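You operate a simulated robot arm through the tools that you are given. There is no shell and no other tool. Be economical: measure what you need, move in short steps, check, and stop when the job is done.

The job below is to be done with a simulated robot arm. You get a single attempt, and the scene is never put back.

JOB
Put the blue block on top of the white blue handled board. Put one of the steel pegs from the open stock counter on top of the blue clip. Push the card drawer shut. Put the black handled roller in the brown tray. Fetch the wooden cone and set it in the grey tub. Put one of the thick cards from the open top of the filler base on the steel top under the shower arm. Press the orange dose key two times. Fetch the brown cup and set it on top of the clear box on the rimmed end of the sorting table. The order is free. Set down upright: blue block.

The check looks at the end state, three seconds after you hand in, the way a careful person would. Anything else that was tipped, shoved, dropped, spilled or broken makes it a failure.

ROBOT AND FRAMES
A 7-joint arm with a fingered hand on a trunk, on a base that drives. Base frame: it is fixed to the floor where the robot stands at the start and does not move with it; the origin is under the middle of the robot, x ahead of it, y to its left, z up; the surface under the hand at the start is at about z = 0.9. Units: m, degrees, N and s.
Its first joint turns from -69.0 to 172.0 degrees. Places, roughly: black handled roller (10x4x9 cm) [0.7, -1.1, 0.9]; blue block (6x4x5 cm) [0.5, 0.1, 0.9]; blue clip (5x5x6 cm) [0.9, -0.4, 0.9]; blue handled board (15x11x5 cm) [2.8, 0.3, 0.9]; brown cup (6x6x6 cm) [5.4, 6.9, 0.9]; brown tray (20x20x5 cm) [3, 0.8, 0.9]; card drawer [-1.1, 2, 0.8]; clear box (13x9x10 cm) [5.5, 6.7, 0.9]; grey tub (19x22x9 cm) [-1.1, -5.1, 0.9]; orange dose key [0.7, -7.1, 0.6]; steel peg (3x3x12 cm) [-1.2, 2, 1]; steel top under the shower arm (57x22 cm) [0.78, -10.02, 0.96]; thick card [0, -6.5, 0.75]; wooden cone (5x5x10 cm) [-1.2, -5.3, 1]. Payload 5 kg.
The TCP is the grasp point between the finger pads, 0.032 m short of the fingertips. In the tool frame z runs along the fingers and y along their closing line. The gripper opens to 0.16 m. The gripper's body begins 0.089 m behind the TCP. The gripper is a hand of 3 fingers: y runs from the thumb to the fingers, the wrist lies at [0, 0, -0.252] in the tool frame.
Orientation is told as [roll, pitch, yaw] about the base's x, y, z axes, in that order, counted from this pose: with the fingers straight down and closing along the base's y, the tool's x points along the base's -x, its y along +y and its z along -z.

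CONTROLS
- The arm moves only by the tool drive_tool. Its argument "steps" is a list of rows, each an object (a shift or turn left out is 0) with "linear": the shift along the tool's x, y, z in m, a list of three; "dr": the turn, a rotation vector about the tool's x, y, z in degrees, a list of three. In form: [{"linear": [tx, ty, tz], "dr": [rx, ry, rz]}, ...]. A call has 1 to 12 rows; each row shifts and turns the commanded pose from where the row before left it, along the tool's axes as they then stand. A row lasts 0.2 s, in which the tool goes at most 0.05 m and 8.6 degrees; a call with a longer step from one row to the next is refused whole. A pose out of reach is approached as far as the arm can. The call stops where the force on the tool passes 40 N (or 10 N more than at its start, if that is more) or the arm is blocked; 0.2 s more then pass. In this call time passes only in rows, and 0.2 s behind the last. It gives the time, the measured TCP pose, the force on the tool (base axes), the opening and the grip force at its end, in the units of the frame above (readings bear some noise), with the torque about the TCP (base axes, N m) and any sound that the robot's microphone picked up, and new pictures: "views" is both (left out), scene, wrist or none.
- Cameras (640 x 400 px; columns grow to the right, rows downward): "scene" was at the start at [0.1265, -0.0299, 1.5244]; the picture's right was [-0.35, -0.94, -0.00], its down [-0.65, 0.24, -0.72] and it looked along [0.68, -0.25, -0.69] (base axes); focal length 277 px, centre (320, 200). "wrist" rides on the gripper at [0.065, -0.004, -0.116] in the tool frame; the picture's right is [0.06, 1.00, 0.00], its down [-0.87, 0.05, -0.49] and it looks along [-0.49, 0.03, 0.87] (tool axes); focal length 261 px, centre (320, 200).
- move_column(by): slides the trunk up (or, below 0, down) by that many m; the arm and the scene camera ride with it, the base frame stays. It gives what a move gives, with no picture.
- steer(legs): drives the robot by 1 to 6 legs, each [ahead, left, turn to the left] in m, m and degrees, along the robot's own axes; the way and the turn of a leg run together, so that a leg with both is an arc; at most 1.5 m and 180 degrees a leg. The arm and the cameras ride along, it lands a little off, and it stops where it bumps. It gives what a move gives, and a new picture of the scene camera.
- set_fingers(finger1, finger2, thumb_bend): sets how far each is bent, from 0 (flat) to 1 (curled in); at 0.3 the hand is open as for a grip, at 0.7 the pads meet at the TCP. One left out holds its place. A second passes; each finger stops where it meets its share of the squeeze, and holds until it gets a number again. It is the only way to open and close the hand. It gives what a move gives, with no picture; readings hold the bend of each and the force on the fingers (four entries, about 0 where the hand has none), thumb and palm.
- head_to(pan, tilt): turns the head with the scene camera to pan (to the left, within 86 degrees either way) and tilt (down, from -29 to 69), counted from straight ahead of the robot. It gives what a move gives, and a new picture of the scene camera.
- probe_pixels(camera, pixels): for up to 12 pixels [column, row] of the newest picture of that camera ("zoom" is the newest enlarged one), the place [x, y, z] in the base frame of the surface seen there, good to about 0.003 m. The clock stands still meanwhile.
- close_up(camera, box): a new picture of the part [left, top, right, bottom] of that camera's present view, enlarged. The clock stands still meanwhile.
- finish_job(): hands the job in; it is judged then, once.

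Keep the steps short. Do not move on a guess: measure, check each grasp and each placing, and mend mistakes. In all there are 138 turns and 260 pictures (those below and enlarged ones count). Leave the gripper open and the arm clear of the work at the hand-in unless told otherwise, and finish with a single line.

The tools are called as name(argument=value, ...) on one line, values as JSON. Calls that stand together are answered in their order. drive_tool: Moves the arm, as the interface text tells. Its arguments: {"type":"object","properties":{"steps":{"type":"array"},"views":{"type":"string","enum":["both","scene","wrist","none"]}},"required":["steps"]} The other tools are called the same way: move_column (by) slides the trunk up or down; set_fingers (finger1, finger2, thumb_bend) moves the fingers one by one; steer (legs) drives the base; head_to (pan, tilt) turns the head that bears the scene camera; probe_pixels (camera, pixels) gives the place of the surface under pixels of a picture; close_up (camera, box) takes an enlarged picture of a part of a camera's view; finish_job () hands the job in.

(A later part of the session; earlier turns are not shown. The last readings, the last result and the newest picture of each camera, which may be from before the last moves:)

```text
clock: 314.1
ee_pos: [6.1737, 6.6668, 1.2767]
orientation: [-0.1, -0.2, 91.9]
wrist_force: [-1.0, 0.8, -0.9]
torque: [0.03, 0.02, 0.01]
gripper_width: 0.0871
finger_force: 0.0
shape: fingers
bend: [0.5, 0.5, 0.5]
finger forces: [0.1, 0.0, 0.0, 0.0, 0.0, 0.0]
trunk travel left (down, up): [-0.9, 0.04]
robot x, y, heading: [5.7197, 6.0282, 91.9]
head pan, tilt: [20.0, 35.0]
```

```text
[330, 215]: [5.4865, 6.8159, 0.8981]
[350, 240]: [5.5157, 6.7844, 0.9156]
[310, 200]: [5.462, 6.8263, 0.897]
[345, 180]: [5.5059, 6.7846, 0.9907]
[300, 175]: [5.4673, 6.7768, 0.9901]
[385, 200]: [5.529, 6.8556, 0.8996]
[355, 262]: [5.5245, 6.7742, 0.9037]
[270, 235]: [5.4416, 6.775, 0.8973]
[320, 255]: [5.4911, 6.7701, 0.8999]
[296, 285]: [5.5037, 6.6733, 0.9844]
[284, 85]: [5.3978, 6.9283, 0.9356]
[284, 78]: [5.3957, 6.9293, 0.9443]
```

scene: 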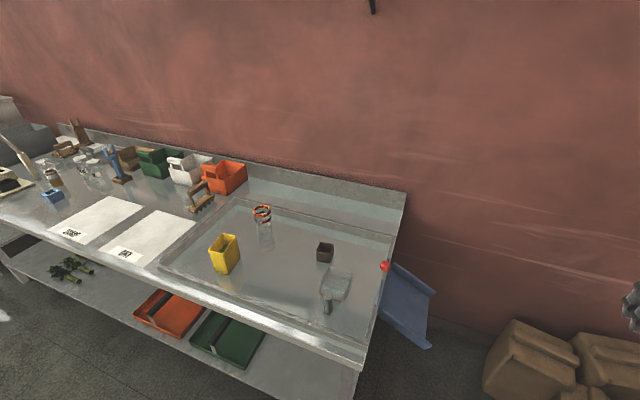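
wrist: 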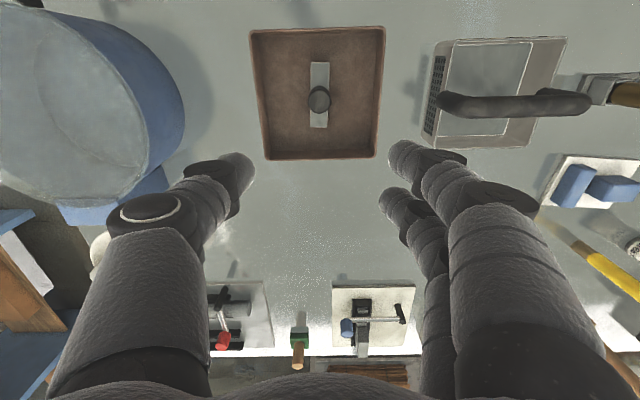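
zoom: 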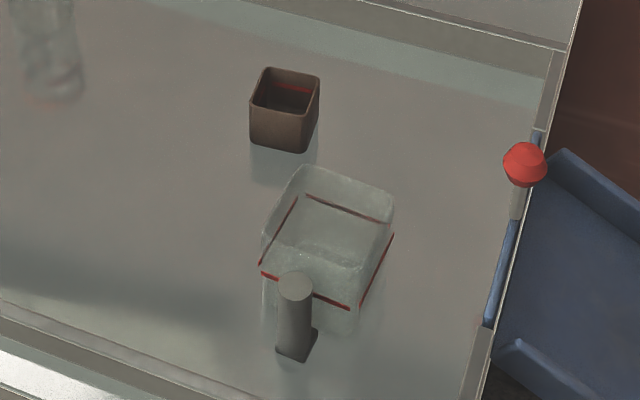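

Move to the working stance (strafe left 0.7) so the wrist camera looks down on box and cup.

steer(legs=[[0.05, 0.35, -2], [0, 0.35, 0]])

head_to(pan=-30, tilt=50)

close_up(camera="wrist", box=[0, 0, 640, 400])

```text
clock: 318.3
ee_pos: [5.4886, 6.6935, 1.2773]
orientation: [-0.2, 0.0, 89.9]
wrist_force: [0.1, -0.4, 0.0]
torque: [0.01, 0.0, -0.03]
gripper_width: 0.0873
finger_force: 0.1
shape: fingers
bend: [0.5, 0.5, 0.5]
finger forces: [0.0, 0.1, 0.0, 0.0, 0.1, 0.1]
trunk travel left (down, up): [-0.9, 0.04]
robot x, y, heading: [5.0063, 6.0739, 90.3]
head pan, tilt: [20.0, 35.0]
```

scene: 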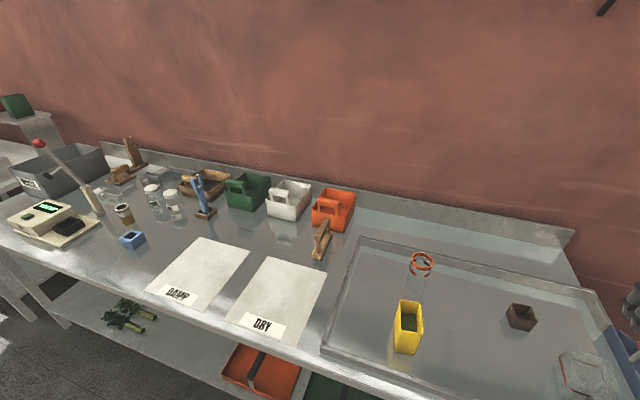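

```text
clock: 319.4
ee_pos: [5.4868, 6.6915, 1.2786]
orientation: [-0.1, -0.1, 89.7]
wrist_force: [-1.0, -0.5, 0.3]
torque: [-0.01, 0.0, 0.02]
gripper_width: 0.0871
finger_force: 0.1
shape: fingers
bend: [0.5, 0.5, 0.5]
finger forces: [0.1, 0.0, 0.1, 0.0, 0.0, 0.1]
trunk travel left (down, up): [-0.9, 0.04]
robot x, y, heading: [5.0056, 6.0734, 89.7]
head pan, tilt: [-30.0, 50.0]
```

scene: 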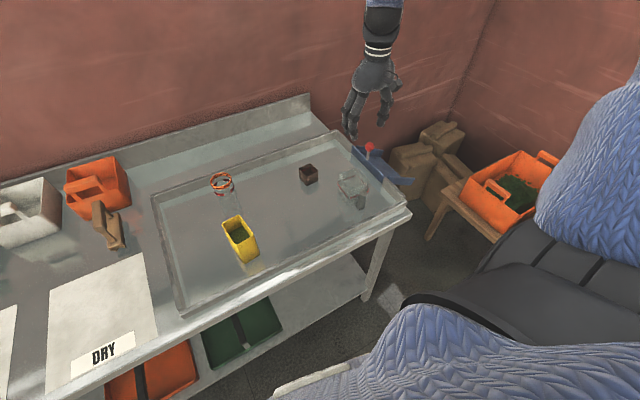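

```text
1.00 times, centred on (320, 200) of wrist (not enlarged: the box is as wide or as high as the picture)
```

zoom: 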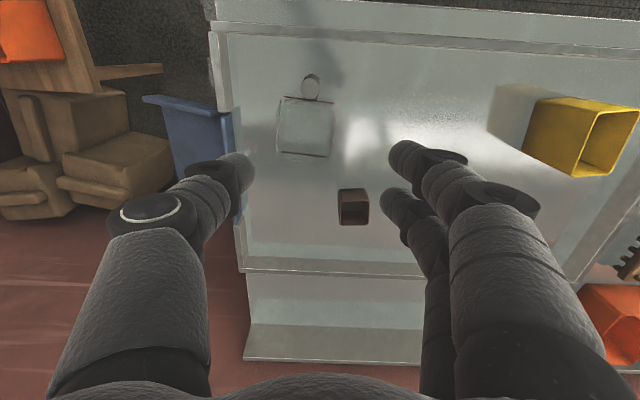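

close_up(camera="wrist", box=[256, 60, 384, 140])

close_up(camera="scene", box=[290, 145, 386, 205])

close_up(camera="wrist", box=[240, 60, 400, 240])

probe_pixels(camera="wrist", pixels=[[282, 98], [333, 100], [330, 156], [277, 152], [305, 125], [311, 85], [340, 190], [366, 190], [368, 222], [341, 225], [354, 200], [300, 110]])

```text
5.00 times, centred on (320, 100) of wrist
```

zoom: 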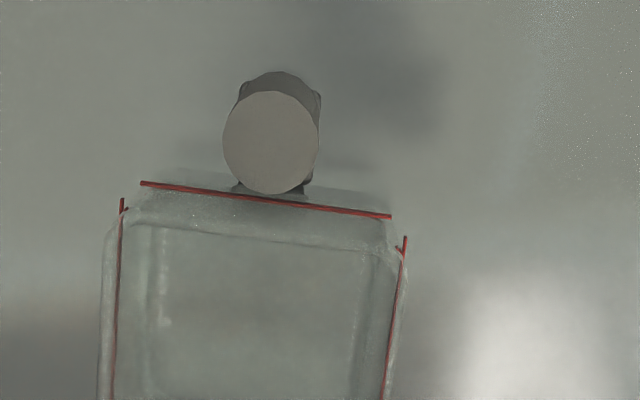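

```text
6.67 times, centred on (338, 175) of scene
```

zoom: 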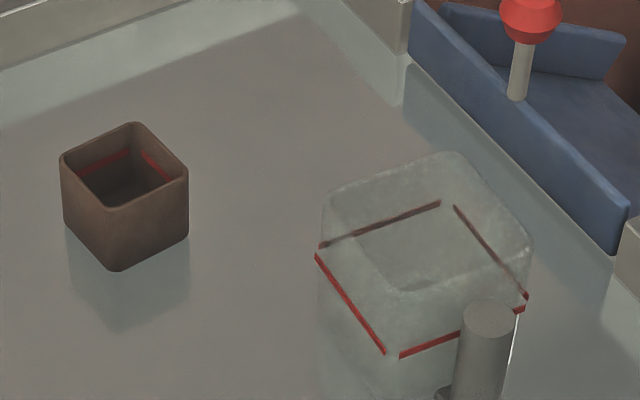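

```text
2.22 times, centred on (320, 150) of wrist
```

zoom: 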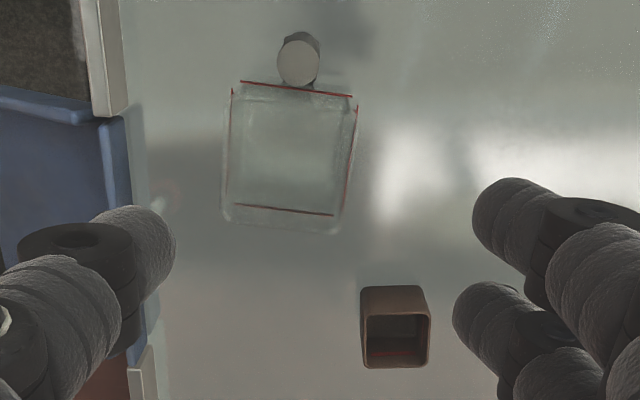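

```text
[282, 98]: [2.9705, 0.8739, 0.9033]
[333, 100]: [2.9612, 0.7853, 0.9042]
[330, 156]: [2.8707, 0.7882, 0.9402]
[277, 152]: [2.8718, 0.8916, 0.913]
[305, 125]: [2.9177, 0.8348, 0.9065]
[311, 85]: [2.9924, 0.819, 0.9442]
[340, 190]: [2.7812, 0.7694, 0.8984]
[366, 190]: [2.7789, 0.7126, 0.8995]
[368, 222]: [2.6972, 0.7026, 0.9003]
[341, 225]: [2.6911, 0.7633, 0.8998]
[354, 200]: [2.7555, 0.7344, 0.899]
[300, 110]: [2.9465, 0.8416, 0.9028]
```

Take a tight zoom of the box from above and probe it densely.

close_up(camera="wrist", box=[260, 70, 356, 170])

probe_pixels(camera="zoom", pixels=[[200, 180], [250, 180], [300, 180], [350, 180], [300, 130], [300, 230], [300, 260], [300, 300], [250, 260], [350, 280], [390, 200], [190, 250]])

```text
4.00 times, centred on (308, 120) of wrist
```

zoom: 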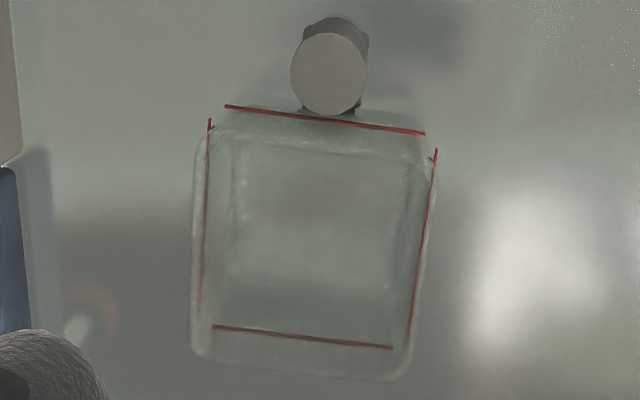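

```text
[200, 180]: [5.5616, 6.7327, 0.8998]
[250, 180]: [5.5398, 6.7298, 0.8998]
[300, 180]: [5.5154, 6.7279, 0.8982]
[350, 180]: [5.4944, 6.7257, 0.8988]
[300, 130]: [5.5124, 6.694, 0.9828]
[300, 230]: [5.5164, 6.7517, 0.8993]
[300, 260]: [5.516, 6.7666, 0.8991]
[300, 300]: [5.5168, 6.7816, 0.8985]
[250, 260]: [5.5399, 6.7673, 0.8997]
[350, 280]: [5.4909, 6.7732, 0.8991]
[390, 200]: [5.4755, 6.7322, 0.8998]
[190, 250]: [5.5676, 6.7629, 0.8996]
```

Box footprint by geometry: centre ≈ (5.507, 6.738), 9×9 cm, top ≈ 0.99, handle toward −y. Whether the top is closed I'll feel with the cup. Now measure the cup.

close_up(camera="wrist", box=[306, 180, 402, 240])

probe_pixels(camera="zoom", pixels=[[225, 65], [405, 65], [230, 120], [410, 120], [235, 295], [410, 290], [320, 115], [320, 298], [226, 200], [414, 200], [320, 200], [320, 85]])

```text
6.67 times, centred on (354, 210) of wrist
```

zoom: 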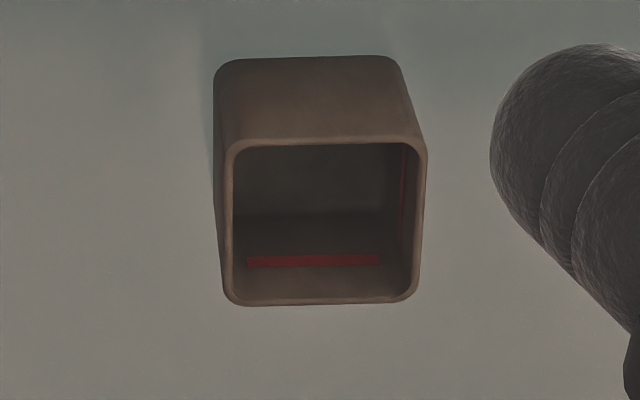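

```text
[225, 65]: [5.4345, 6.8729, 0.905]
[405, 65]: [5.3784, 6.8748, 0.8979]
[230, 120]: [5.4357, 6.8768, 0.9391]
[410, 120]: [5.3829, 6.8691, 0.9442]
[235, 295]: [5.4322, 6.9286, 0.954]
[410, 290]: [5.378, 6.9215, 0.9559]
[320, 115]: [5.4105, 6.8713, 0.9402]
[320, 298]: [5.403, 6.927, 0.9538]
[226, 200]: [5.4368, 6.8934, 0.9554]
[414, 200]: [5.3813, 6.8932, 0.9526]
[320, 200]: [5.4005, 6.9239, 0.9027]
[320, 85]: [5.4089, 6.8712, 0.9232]
```

Cup centre (5.408, 6.900), top 0.955. Open fingers, move over it and descend.

set_fingers(finger1=0.35, finger2=0.35, thumb_bend=0.35)

drive_tool(steps=[{"linear": [-0.0417, 0.0158, 0]}, {"linear": [-0.0417, 0.0158, 0]}, {"linear": [-0.0417, 0.0158, 0]}, {"linear": [-0.0417, 0.0158, 0]}, {"linear": [-0.0417, 0.0158, 0]}, {"linear": [0, 0, 0.045]}, {"linear": [0, 0, 0.045]}, {"linear": [0, 0, 0.045]}, {"linear": [0, 0, 0.045]}], views="both")

```text
clock: 320.4
ee_pos: [5.4875, 6.692, 1.2777]
orientation: [-0.2, -0.1, 89.8]
wrist_force: [0.0, -0.5, 0.4]
torque: [0.01, 0.03, -0.01]
gripper_width: 0.1479
finger_force: 0.1
shape: fingers
bend: [0.35, 0.35, 0.35]
finger forces: [0.0, 0.0, 0.1, 0.0, 0.0, 0.0]
trunk travel left (down, up): [-0.9, 0.04]
robot x, y, heading: [5.0119, 6.0737, 89.8]
head pan, tilt: [-30.0, 50.0]
```

```text
clock: 322.4
ee_pos: [5.4093, 6.9027, 1.0978]
orientation: [0.0, 0.0, 89.8]
wrist_force: [-0.1, 0.3, -0.5]
torque: [-0.04, 0.04, -0.03]
gripper_width: 0.1481
finger_force: 0.0
shape: fingers
bend: [0.35, 0.35, 0.35]
finger forces: [0.1, 0.1, 0.0, 0.0, 0.0, 0.0]
trunk travel left (down, up): [-0.9, 0.04]
robot x, y, heading: [5.0092, 6.0735, 90.0]
head pan, tilt: [-30.0, 50.0]
```

scene: 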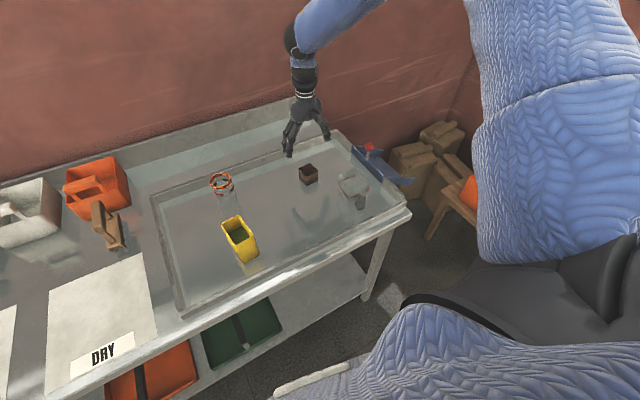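
wrist: 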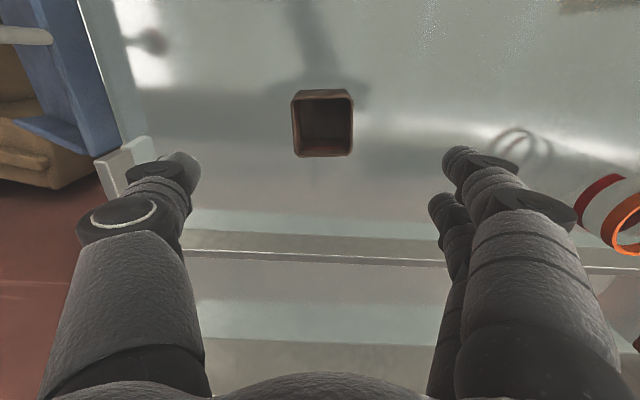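

Check the glass jar with orange ring on the right for clearance.

probe_pixels(camera="wrist", pixels=[[620, 225], [600, 195], [585, 205], [322, 90], [322, 155], [295, 120], [352, 120]])

```text
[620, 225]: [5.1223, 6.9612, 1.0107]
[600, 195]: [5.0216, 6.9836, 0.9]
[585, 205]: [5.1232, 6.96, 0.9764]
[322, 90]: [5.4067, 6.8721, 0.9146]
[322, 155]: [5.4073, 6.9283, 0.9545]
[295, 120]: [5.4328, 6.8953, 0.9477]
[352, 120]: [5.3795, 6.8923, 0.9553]
```

Jar is at x≈5.12, clear. Descend 0.158 to z ≈ 0.94 and grip.

drive_tool(steps=[{"linear": [0.002, 0.002, 0.045]}, {"linear": [0, 0, 0.045]}, {"linear": [0, 0, 0.04]}, {"linear": [0, 0, 0.028]}], views="wrist")

set_fingers(finger1=0.65, finger2=0.65, thumb_bend=0.65)

```text
clock: 323.4
ee_pos: [5.4305, 6.8582, 0.9956]
orientation: [0.1, -0.3, 89.9]
wrist_force: [-0.2, 0.2, -0.3]
torque: [-0.03, 0.0, -0.04]
gripper_width: 0.1482
finger_force: 0.0
shape: fingers
bend: [0.35, 0.35, 0.35]
finger forces: [0.0, 0.0, 0.0, 0.1, 0.0, 0.0]
out of reach, approached as far as the arm can: row 2, 3, 4
trunk travel left (down, up): [-0.9, 0.04]
robot x, y, heading: [5.008, 6.0747, 90.0]
head pan, tilt: [-30.0, 50.0]
```

wrist: 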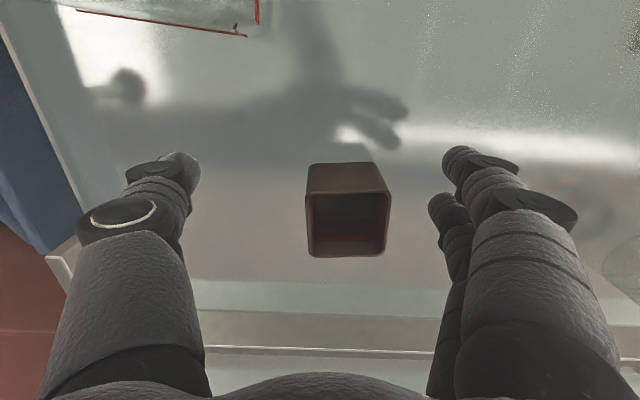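

```text
clock: 324.4
ee_pos: [5.4301, 6.8577, 0.9961]
orientation: [0.0, -0.2, 89.8]
wrist_force: [0.1, 1.0, -0.1]
torque: [0.01, -0.02, -0.02]
gripper_width: 0.0294
finger_force: 0.1
shape: fingers
bend: [0.65, 0.65, 0.65]
finger forces: [0.1, 0.0, 0.1, 0.1, 0.0, 0.0]
trunk travel left (down, up): [-0.9, 0.04]
robot x, y, heading: [5.0111, 6.0731, 89.8]
head pan, tilt: [-30.0, 50.0]
```

Reach limit came short (nothing touched; tips were above the cup). Raise the tool, reopen, lower the trunk 0.2 and move the base 0.08 closer.

drive_tool(steps=[{"linear": [0, 0, -0.045]}, {"linear": [0, 0, -0.045]}, {"linear": [0, 0, -0.045]}, {"linear": [0, 0, -0.045]}, {"linear": [0, 0, -0.045]}, {"linear": [0, 0, -0.045]}], views="none")

set_fingers(finger1=0.35, finger2=0.35, thumb_bend=0.35)

steer(legs=[[0.08, 0.0, 0]])

```text
clock: 325.9
ee_pos: [5.4313, 6.8528, 1.2641]
orientation: [-0.1, -0.1, 89.8]
wrist_force: [-0.2, 0.6, 0.5]
torque: [0.01, -0.01, -0.02]
gripper_width: 0.0292
finger_force: 0.0
shape: fingers
bend: [0.65, 0.65, 0.65]
finger forces: [0.1, 0.0, 0.0, 0.0, 0.1, 0.0]
trunk travel left (down, up): [-0.9, 0.04]
robot x, y, heading: [5.0108, 6.0716, 89.8]
head pan, tilt: [-30.0, 50.0]
```

```text
clock: 326.9
ee_pos: [5.4317, 6.8534, 1.2632]
orientation: [-0.1, -0.1, 89.8]
wrist_force: [-0.8, -0.2, -0.2]
torque: [0.02, 0.01, -0.01]
gripper_width: 0.1475
finger_force: 0.1
shape: fingers
bend: [0.35, 0.35, 0.35]
finger forces: [0.0, 0.0, 0.2, 0.0, 0.0, 0.0]
trunk travel left (down, up): [-0.9, 0.04]
robot x, y, heading: [5.0109, 6.0765, 89.8]
head pan, tilt: [-30.0, 50.0]
```

```text
clock: 327.9
ee_pos: [5.4312, 6.9327, 1.263]
orientation: [-0.1, 0.1, 90.1]
wrist_force: [-0.5, 0.2, -0.3]
torque: [0.0, 0.03, -0.01]
gripper_width: 0.148
finger_force: 0.0
shape: fingers
bend: [0.35, 0.35, 0.35]
finger forces: [0.0, 0.0, 0.1, 0.1, 0.0, 0.0]
trunk travel left (down, up): [-0.9, 0.04]
robot x, y, heading: [5.0109, 6.1566, 90.2]
head pan, tilt: [-30.0, 50.0]
```

scene: 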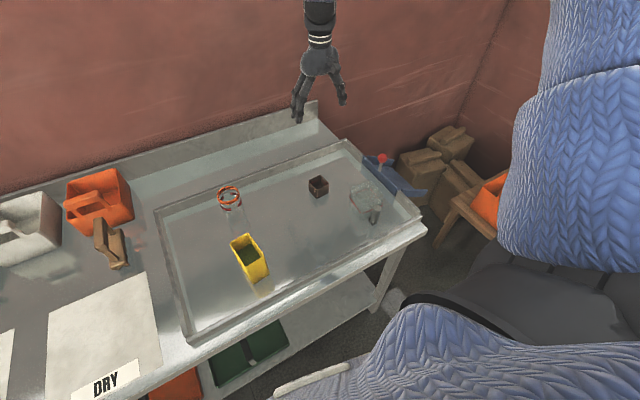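

drive_tool(steps=[{"linear": [0.033, 0.023, 0]}], views="none")

move_column(by=-0.17)

drive_tool(steps=[{"linear": [0, 0, 0.04]}, {"linear": [0, 0, 0.04]}], views="wrist")

```text
clock: 328.3
ee_pos: [5.4052, 6.8956, 1.2662]
orientation: [-0.2, -0.3, 89.9]
wrist_force: [-0.7, -2.2, 0.0]
torque: [0.09, -0.04, 0.01]
gripper_width: 0.148
finger_force: 0.0
shape: fingers
bend: [0.35, 0.35, 0.35]
finger forces: [0.1, 0.0, 0.0, 0.0, 0.1, 0.0]
trunk travel left (down, up): [-0.9, 0.04]
robot x, y, heading: [5.0117, 6.1493, 90.1]
head pan, tilt: [-30.0, 50.0]
```

```text
clock: 330.2
ee_pos: [5.4064, 6.901, 1.0927]
orientation: [-0.1, -0.1, 90.0]
wrist_force: [-0.3, -0.1, -0.1]
torque: [-0.02, 0.01, 0.02]
gripper_width: 0.1481
finger_force: 0.1
shape: fingers
bend: [0.35, 0.35, 0.35]
finger forces: [0.0, 0.1, 0.1, 0.0, 0.0, 0.0]
trunk travel left (down, up): [-0.73, 0.21]
robot x, y, heading: [5.01, 6.1522, 90.1]
head pan, tilt: [-30.0, 50.0]
```

```text
clock: 330.8
ee_pos: [5.4098, 6.9006, 1.0124]
orientation: [0.0, -0.1, 90.0]
wrist_force: [-0.6, -0.5, 0.5]
torque: [-0.02, 0.02, 0.01]
gripper_width: 0.1478
finger_force: 0.0
shape: fingers
bend: [0.35, 0.35, 0.35]
finger forces: [0.0, 0.1, 0.0, 0.0, 0.1, 0.0]
trunk travel left (down, up): [-0.73, 0.21]
robot x, y, heading: [5.0139, 6.1556, 90.1]
head pan, tilt: [-30.0, 50.0]
```

wrist: 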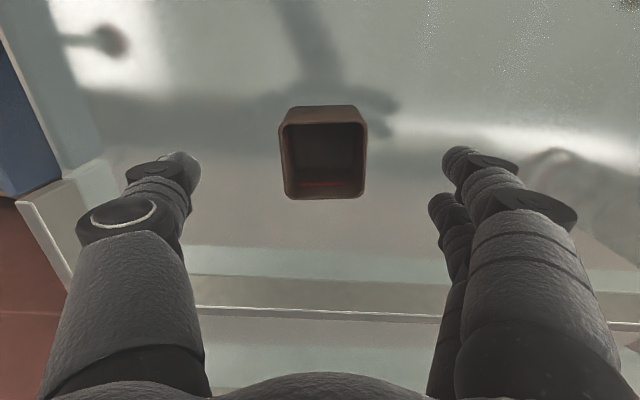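

Reaching well now. Descend the last 0.072 m to z ≈ 0.94.

drive_tool(steps=[{"linear": [0, 0, 0.03]}, {"linear": [0, 0, 0.03]}, {"linear": [0, 0, 0.012]}], views="wrist")

```text
clock: 331.6
ee_pos: [5.4072, 6.9004, 0.9418]
orientation: [-0.1, -0.1, 89.9]
wrist_force: [-0.2, -0.9, 0.8]
torque: [-0.01, -0.02, -0.02]
gripper_width: 0.1477
finger_force: 0.0
shape: fingers
bend: [0.35, 0.35, 0.35]
finger forces: [0.1, 0.0, 0.0, 0.1, 0.0, 0.0]
trunk travel left (down, up): [-0.73, 0.21]
robot x, y, heading: [5.0101, 6.1544, 90.2]
head pan, tilt: [-30.0, 50.0]
```

wrist: 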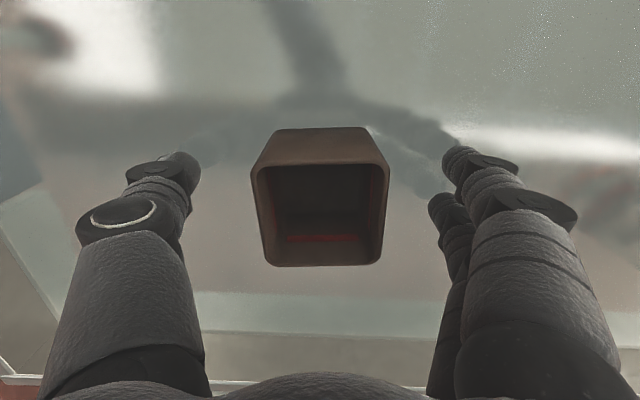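

set_fingers(finger1=0.66, finger2=0.66, thumb_bend=0.66)

drive_tool(steps=[{"linear": [0, 0, -0.02]}, {"linear": [0, 0, -0.045]}, {"linear": [0, 0, -0.045]}, {"linear": [0, 0, -0.045]}, {"linear": [0, 0, -0.03]}], views="both")

```text
clock: 332.6
ee_pos: [5.4075, 6.8996, 0.941]
orientation: [-0.2, 0.0, 90.0]
wrist_force: [0.0, -0.2, 0.8]
torque: [-0.01, -0.02, -0.03]
gripper_width: 0.0623
finger_force: 18.3
shape: fingers
bend: [0.58, 0.57, 0.6]
finger forces: [8.7, 9.6, 0.1, 0.0, 18.5, 0.0]
trunk travel left (down, up): [-0.73, 0.21]
robot x, y, heading: [5.0115, 6.152, 90.2]
head pan, tilt: [-30.0, 50.0]
```

```text
clock: 333.8
ee_pos: [5.4067, 6.8967, 1.1246]
orientation: [-0.1, 0.0, 90.1]
wrist_force: [0.9, 0.1, -0.5]
torque: [-0.04, -0.04, 0.0]
gripper_width: 0.0624
finger_force: 18.5
shape: fingers
bend: [0.58, 0.57, 0.6]
finger forces: [8.7, 9.7, 0.0, 0.1, 18.4, 0.0]
trunk travel left (down, up): [-0.73, 0.21]
robot x, y, heading: [5.0071, 6.1543, 90.2]
head pan, tilt: [-30.0, 50.0]
```

scene: 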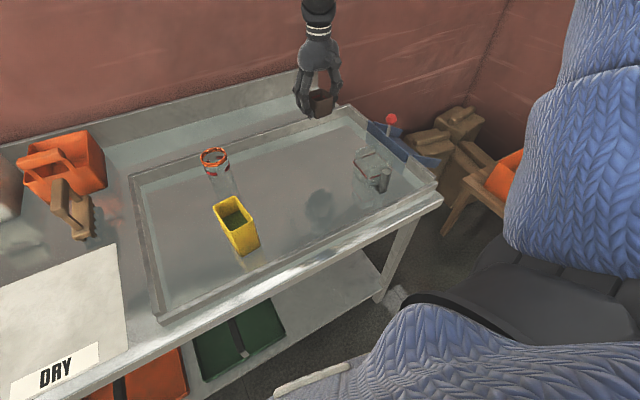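
wrist: 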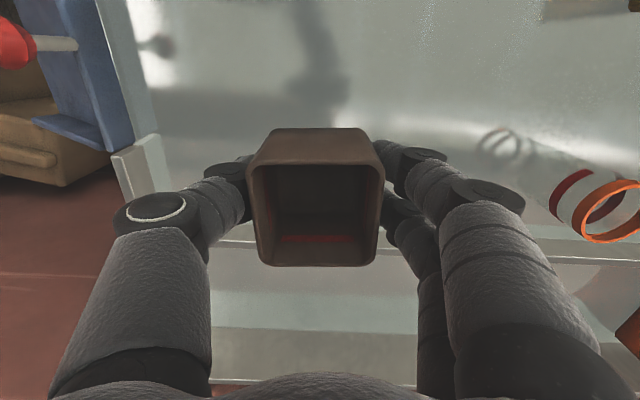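

Cup held. Zoom in on the clear box once more from this angle.

close_up(camera="scene", box=[335, 140, 409, 205])

probe_pixels(camera="zoom", pixels=[[260, 90], [300, 80], [340, 100], [380, 110], [300, 120], [340, 140], [260, 140], [230, 120], [400, 130], [300, 180], [350, 170], [370, 150]])

```text
6.15 times, centred on (372, 172) of scene
```

zoom: 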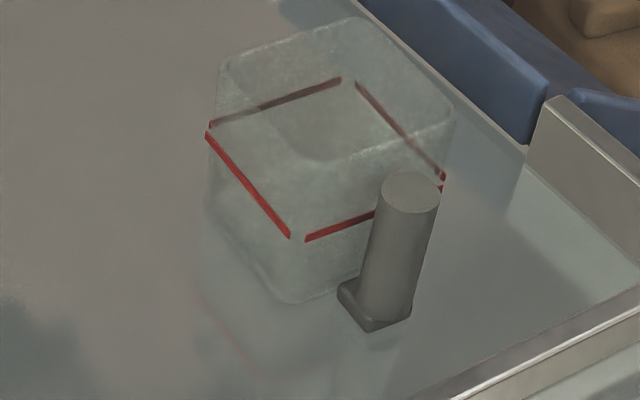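

```text
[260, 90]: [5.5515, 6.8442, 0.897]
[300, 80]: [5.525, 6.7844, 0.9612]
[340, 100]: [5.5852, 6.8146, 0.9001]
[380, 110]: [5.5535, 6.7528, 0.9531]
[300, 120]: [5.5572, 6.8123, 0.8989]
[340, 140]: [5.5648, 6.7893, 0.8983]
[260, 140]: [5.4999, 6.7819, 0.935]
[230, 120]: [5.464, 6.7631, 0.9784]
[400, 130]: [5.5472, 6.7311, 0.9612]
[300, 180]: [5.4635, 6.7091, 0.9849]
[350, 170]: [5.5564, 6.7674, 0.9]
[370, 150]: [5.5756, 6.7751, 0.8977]
```

The top may be open; I'll feel for it with the cup above the box centre (5.509, 6.739). Move over.

drive_tool(steps=[{"linear": [0.04, -0.0255, 0]}, {"linear": [0.04, -0.0255, 0]}, {"linear": [0.039, -0.0255, 0]}, {"linear": [0.039, -0.0255, 0]}], views="both")

close_up(camera="scene", box=[320, 100, 416, 220])

```text
clock: 334.8
ee_pos: [5.5058, 6.7408, 1.1277]
orientation: [0.0, -0.1, 89.9]
wrist_force: [1.1, -0.7, -0.2]
torque: [0.03, 0.04, 0.01]
gripper_width: 0.062
finger_force: 18.1
shape: fingers
bend: [0.58, 0.57, 0.6]
finger forces: [8.6, 9.6, 0.1, 0.0, 18.3, 0.0]
trunk travel left (down, up): [-0.73, 0.21]
robot x, y, heading: [5.0108, 6.1516, 90.1]
head pan, tilt: [-30.0, 50.0]
```

scene: 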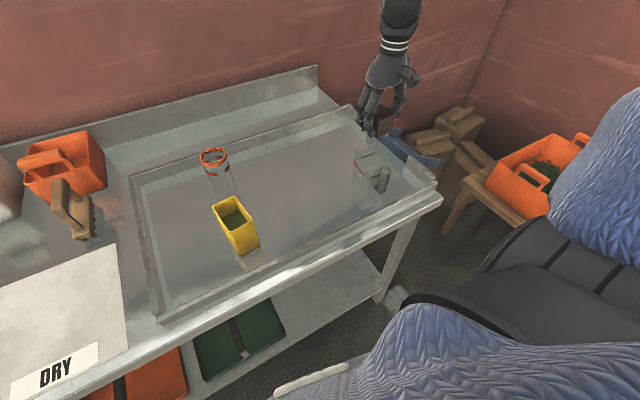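
wrist: 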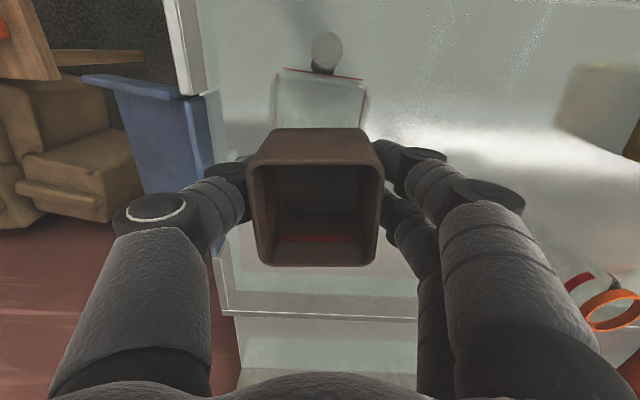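

```text
3.33 times, centred on (368, 160) of scene
```

zoom: 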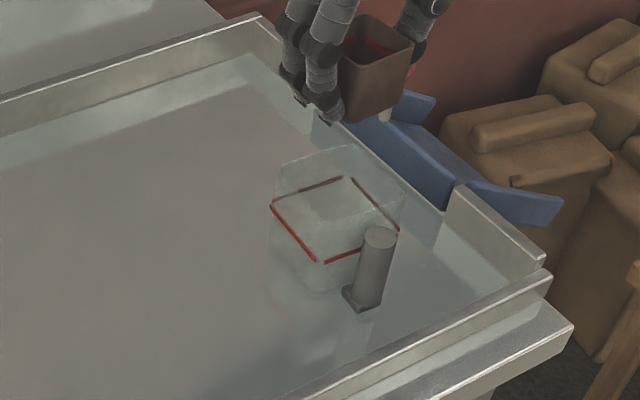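

drive_tool(steps=[{"linear": [-0.0, -0.003, 0.04]}, {"linear": [0, 0, 0.03]}, {"linear": [0, 0, 0.008]}], views="none")

drive_tool(steps=[{"linear": [0, 0, 0.003]}, {"linear": [0, 0, 0.002]}, {"linear": [0, 0, 0.002]}, {"linear": [0, 0, 0.002]}], views="none")

```text
clock: 335.6
ee_pos: [5.5096, 6.7427, 1.0479]
orientation: [-0.1, -0.2, 90.0]
wrist_force: [-0.3, -0.7, -0.6]
torque: [0.05, 0.01, -0.01]
gripper_width: 0.0624
finger_force: 18.0
shape: fingers
bend: [0.58, 0.57, 0.6]
finger forces: [8.7, 9.6, 0.0, 0.1, 18.3, 0.0]
trunk travel left (down, up): [-0.73, 0.21]
robot x, y, heading: [5.0084, 6.1509, 90.2]
head pan, tilt: [-30.0, 50.0]
```

```text
clock: 336.6
ee_pos: [5.5104, 6.7429, 1.0399]
orientation: [-0.2, -0.1, 90.0]
wrist_force: [0.6, 1.6, 5.1]
torque: [0.04, -0.15, 0.02]
gripper_width: 0.0623
finger_force: 18.4
shape: fingers
bend: [0.58, 0.57, 0.6]
finger forces: [8.7, 9.9, 0.0, 0.1, 19.0, 0.1]
trunk travel left (down, up): [-0.73, 0.21]
robot x, y, heading: [5.0127, 6.1499, 90.0]
head pan, tilt: [-30.0, 50.0]
```

Contact exactly at the expected top height (5 N) — the top is closed. Press 1 mm more and look.

drive_tool(steps=[{"linear": [0, 0, 0.001]}, {"linear": [0, 0, 0.0]}], views="scene")

close_up(camera="scene", box=[320, 100, 416, 220])

```text
clock: 337.2
ee_pos: [5.5101, 6.7425, 1.0393]
orientation: [0.0, -0.2, 90.1]
wrist_force: [-1.8, 3.6, 16.0]
torque: [0.12, 0.21, -0.01]
gripper_width: 0.062
finger_force: 23.9
shape: fingers
bend: [0.58, 0.57, 0.61]
finger forces: [11.7, 16.8, 0.1, 0.0, 19.5, 0.1]
trunk travel left (down, up): [-0.73, 0.21]
robot x, y, heading: [5.0099, 6.1502, 89.9]
head pan, tilt: [-30.0, 50.0]
```

scene: 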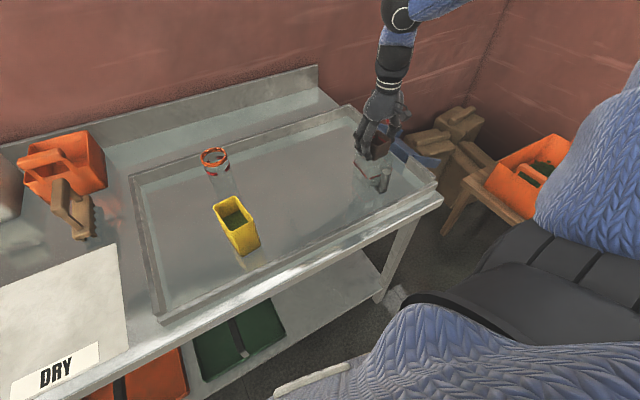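

```text
3.33 times, centred on (368, 160) of scene
```

zoom: 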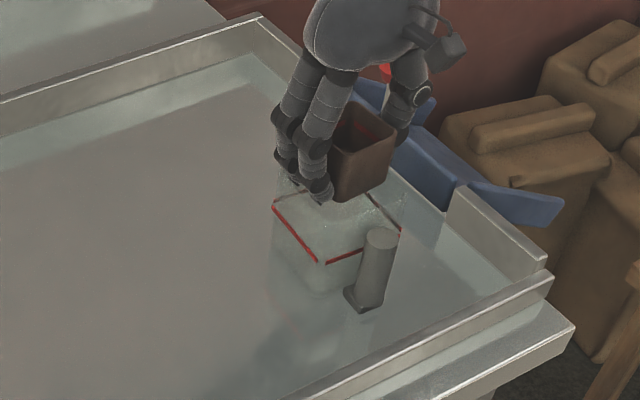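

Ease and release.

drive_tool(steps=[{"linear": [0, 0, -0.0015]}], views="none")

set_fingers(finger1=0.45, finger2=0.45, thumb_bend=0.45)

close_up(camera="scene", box=[320, 100, 416, 220])

```text
clock: 337.6
ee_pos: [5.5103, 6.7416, 1.0381]
orientation: [-0.1, 0.0, 89.9]
wrist_force: [-0.8, 1.7, 10.2]
torque: [0.14, 0.1, -0.03]
gripper_width: 0.0621
finger_force: 21.6
shape: fingers
bend: [0.58, 0.57, 0.6]
finger forces: [9.9, 14.8, 0.0, 0.0, 19.1, 0.1]
trunk travel left (down, up): [-0.73, 0.21]
robot x, y, heading: [5.0125, 6.1509, 90.3]
head pan, tilt: [-30.0, 50.0]
```

```text
clock: 338.6
ee_pos: [5.5117, 6.7425, 1.0396]
orientation: [-0.2, 0.0, 90.0]
wrist_force: [0.2, 0.9, -0.4]
torque: [0.0, 0.01, 0.0]
gripper_width: 0.1076
finger_force: 0.1
shape: fingers
bend: [0.45, 0.45, 0.45]
finger forces: [0.0, 0.0, 0.0, 0.0, 0.0, 0.1]
trunk travel left (down, up): [-0.73, 0.21]
robot x, y, heading: [5.0111, 6.153, 90.0]
head pan, tilt: [-30.0, 50.0]
```

```text
3.33 times, centred on (368, 160) of scene
```

zoom: 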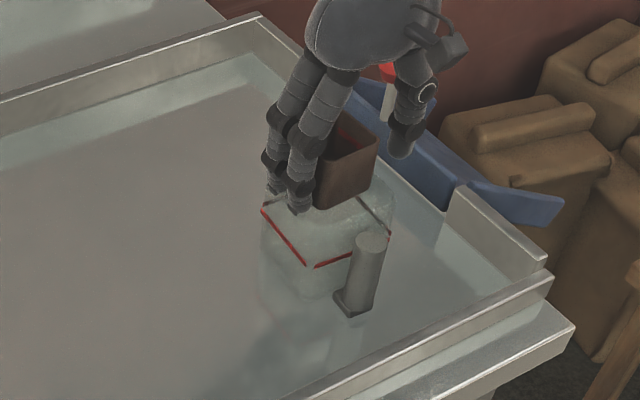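

The box shifted under ~1 cm with the release but all stands. Raise straight up and inspect.

drive_tool(steps=[{"linear": [0, 0, -0.02]}, {"linear": [0, 0, -0.04]}, {"linear": [0, 0, -0.045]}, {"linear": [0, 0, -0.045]}, {"linear": [0, 0, -0.045]}], views="both")

close_up(camera="wrist", box=[256, 60, 384, 140])

close_up(camera="scene", box=[320, 120, 416, 200])

```text
clock: 339.8
ee_pos: [5.5119, 6.7388, 1.2347]
orientation: [-0.1, -0.1, 90.0]
wrist_force: [-0.3, -1.1, -0.5]
torque: [0.01, -0.04, -0.01]
gripper_width: 0.1076
finger_force: 0.1
shape: fingers
bend: [0.45, 0.45, 0.45]
finger forces: [0.0, 0.0, 0.1, 0.0, 0.0, 0.0]
trunk travel left (down, up): [-0.73, 0.21]
robot x, y, heading: [5.0092, 6.1435, 90.2]
head pan, tilt: [-30.0, 50.0]
```

scene: 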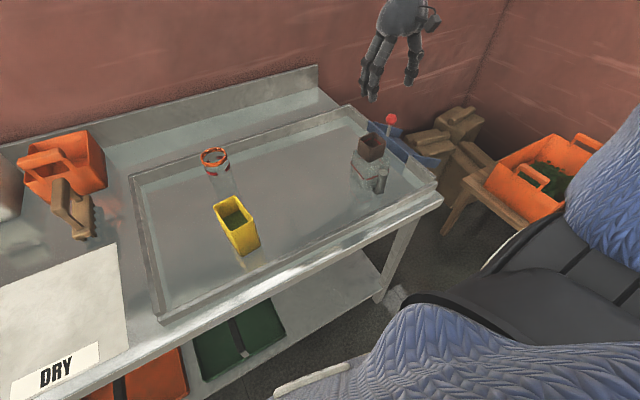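
wrist: 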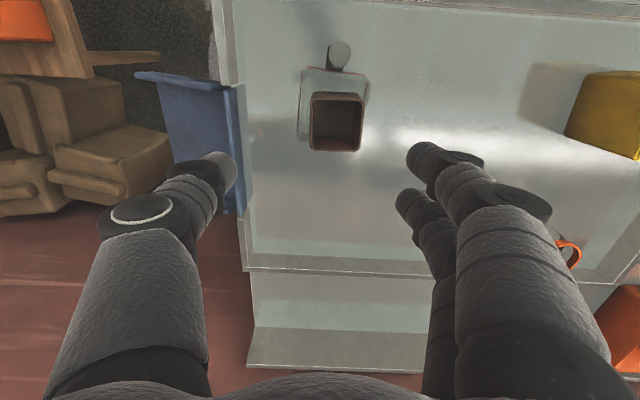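

```text
5.00 times, centred on (320, 100) of wrist
```

zoom: 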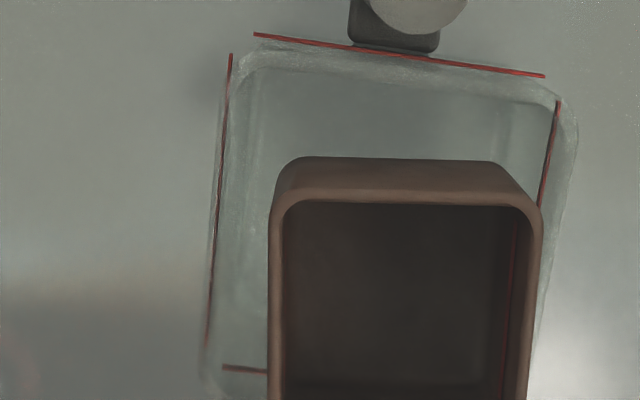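

```text
5.00 times, centred on (368, 160) of scene
```

zoom: 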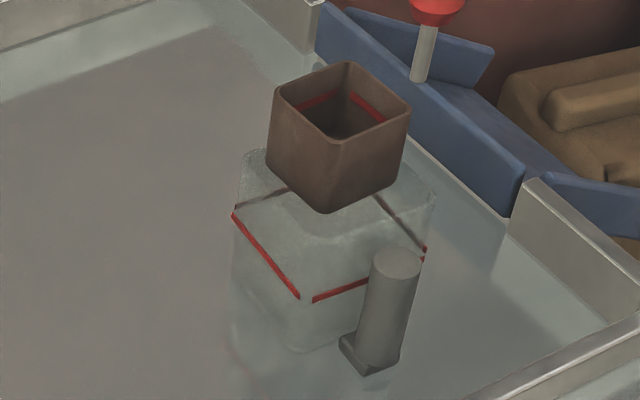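

Cup is on the clear box. Now the long drive south; first leg: back out the way I came (facing east at the end, reversing west).

steer(legs=[[0, -0.74, 0], [-1.05, 0, 0], [-1.05, 0, 0], [0, 0, -90], [-1.45, 0, 0], [-1.42, 0, 0]])

```text
clock: 371.3
ee_pos: [3.4353, 3.4429, 1.2342]
orientation: [-0.1, -0.1, -1.0]
wrist_force: [-0.7, 0.2, 0.2]
torque: [0.0, 0.0, -0.03]
gripper_width: 0.1076
finger_force: 0.0
shape: fingers
bend: [0.45, 0.45, 0.45]
finger forces: [0.0, 0.0, 0.1, 0.1, 0.0, 0.1]
trunk travel left (down, up): [-0.73, 0.21]
robot x, y, heading: [2.8531, 3.9583, -0.8]
head pan, tilt: [-30.0, 50.0]
```

scene: 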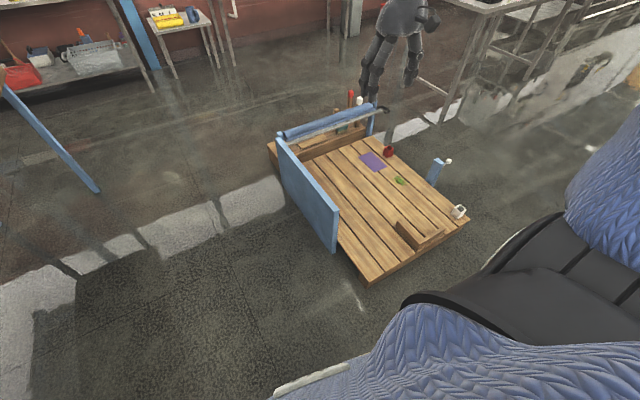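

steer(legs=[[0, -1.02, 0.8], [0, -1.0, 0], [-1.1, 0, 0], [-1.1, 0, 0], [-1.1, 0, 0]])

head_to(pan=-86, tilt=20)

```text
clock: 397.1
ee_pos: [0.1208, 1.4595, 1.2346]
orientation: [0.0, -0.2, 1.4]
wrist_force: [-0.4, -0.2, 0.8]
torque: [-0.01, 0.01, 0.0]
gripper_width: 0.1077
finger_force: 0.0
shape: fingers
bend: [0.45, 0.45, 0.45]
finger forces: [0.0, 0.1, 0.0, 0.2, 0.0, 0.0]
trunk travel left (down, up): [-0.73, 0.21]
robot x, y, heading: [-0.4786, 1.9493, 1.4]
head pan, tilt: [-30.0, 50.0]
```

scene: 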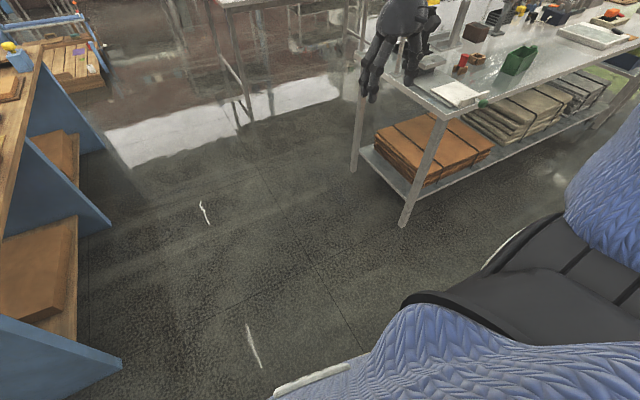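

```text
clock: 398.4
ee_pos: [0.1196, 1.4601, 1.2336]
orientation: [-0.1, 0.0, 1.3]
wrist_force: [0.4, 0.2, -1.1]
torque: [0.01, 0.0, -0.01]
gripper_width: 0.1076
finger_force: 0.1
shape: fingers
bend: [0.45, 0.45, 0.45]
finger forces: [0.1, 0.0, 0.0, 0.0, 0.1, 0.1]
trunk travel left (down, up): [-0.73, 0.21]
robot x, y, heading: [-0.4783, 1.9529, 1.3]
head pan, tilt: [-85.9, 20.0]
```

scene: 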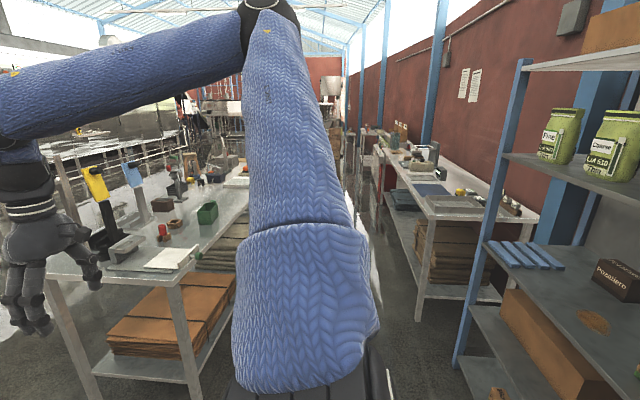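

probe_pixels(camera="scene", pixels=[[400, 180], [440, 215], [405, 330], [376, 150], [420, 300], [395, 160]])

steer(legs=[[0.05, -1.2, -1.4], [0, -1.25, 0]])

```text
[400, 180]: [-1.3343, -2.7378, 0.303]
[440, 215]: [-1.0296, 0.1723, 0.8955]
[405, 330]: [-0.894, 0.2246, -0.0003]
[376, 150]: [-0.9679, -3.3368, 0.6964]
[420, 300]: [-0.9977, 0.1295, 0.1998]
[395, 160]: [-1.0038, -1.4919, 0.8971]
```

```text
clock: 410.4
ee_pos: [0.0734, -1.0259, 1.2343]
orientation: [-0.1, 0.1, -2.2]
wrist_force: [-0.2, 0.1, -0.6]
torque: [0.01, 0.03, -0.01]
gripper_width: 0.1078
finger_force: 0.0
shape: fingers
bend: [0.45, 0.45, 0.45]
finger forces: [0.0, 0.0, 0.0, 0.0, 0.1, 0.1]
trunk travel left (down, up): [-0.73, 0.21]
robot x, y, heading: [-0.5003, -0.4968, -1.9]
head pan, tilt: [-85.9, 20.0]
```

scene: 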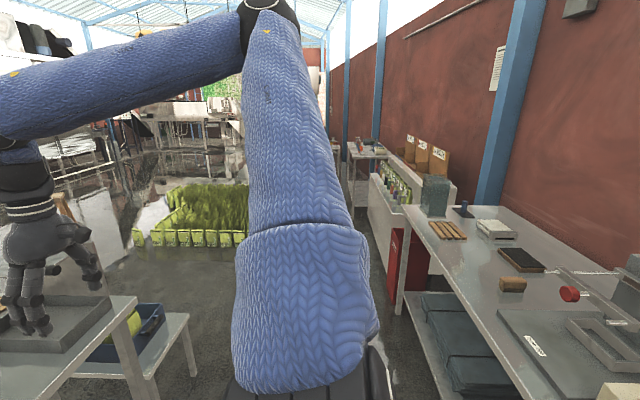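

Turn to face south and drive on, looking ahead.

steer(legs=[[0, 0, -88], [1.2, 0.05, 0], [1.1, 0, 0]])

head_to(pan=-15, tilt=25)

probe_pixels(camera="scene", pixels=[[320, 380], [320, 300], [250, 250], [200, 300], [320, 200], [400, 250], [300, 170], [250, 170], [350, 170], [400, 180], [450, 250], [200, 200]])

```text
clock: 425.5
ee_pos: [-1.0917, -3.3417, 1.2333]
orientation: [-0.2, 0.0, -92.7]
wrist_force: [0.3, 1.3, 0.4]
torque: [0.0, 0.0, -0.01]
gripper_width: 0.1074
finger_force: 0.0
shape: fingers
bend: [0.45, 0.45, 0.45]
finger forces: [0.1, 0.0, 0.0, 0.0, 0.0, 0.0]
trunk travel left (down, up): [-0.73, 0.21]
robot x, y, heading: [-0.5626, -2.7786, -92.5]
head pan, tilt: [-85.9, 20.0]
```

scene: 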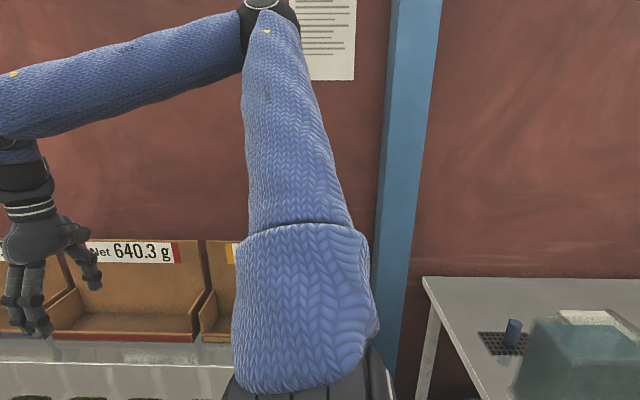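

```text
clock: 426.9
ee_pos: [-1.091, -3.3411, 1.234]
orientation: [-0.1, 0.1, -92.7]
wrist_force: [0.3, 0.2, -0.4]
torque: [0.01, -0.02, 0.01]
gripper_width: 0.1077
finger_force: 0.0
shape: fingers
bend: [0.45, 0.45, 0.45]
finger forces: [0.0, 0.1, 0.0, 0.1, 0.1, 0.1]
trunk travel left (down, up): [-0.73, 0.21]
robot x, y, heading: [-0.5591, -2.7766, -92.5]
head pan, tilt: [-15.0, 25.0]
```

scene: 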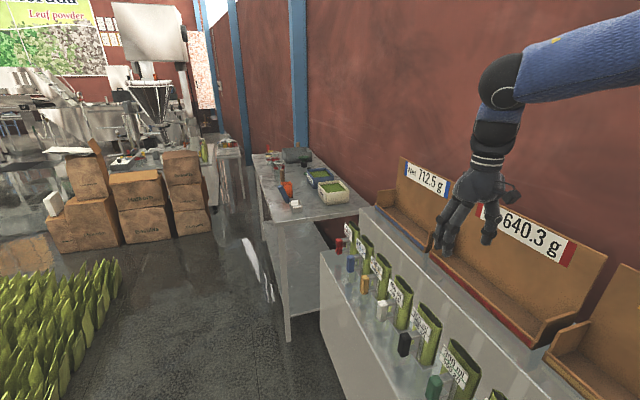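

```text
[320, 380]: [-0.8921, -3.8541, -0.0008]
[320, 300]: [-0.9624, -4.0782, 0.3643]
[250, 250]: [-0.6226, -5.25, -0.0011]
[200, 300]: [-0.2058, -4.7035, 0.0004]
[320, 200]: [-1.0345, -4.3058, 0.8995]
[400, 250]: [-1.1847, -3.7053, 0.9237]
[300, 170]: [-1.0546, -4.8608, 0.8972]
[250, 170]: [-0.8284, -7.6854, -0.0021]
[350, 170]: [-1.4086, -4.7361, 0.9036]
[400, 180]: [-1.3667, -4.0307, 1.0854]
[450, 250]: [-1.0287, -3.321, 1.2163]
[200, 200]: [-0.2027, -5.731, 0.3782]
```

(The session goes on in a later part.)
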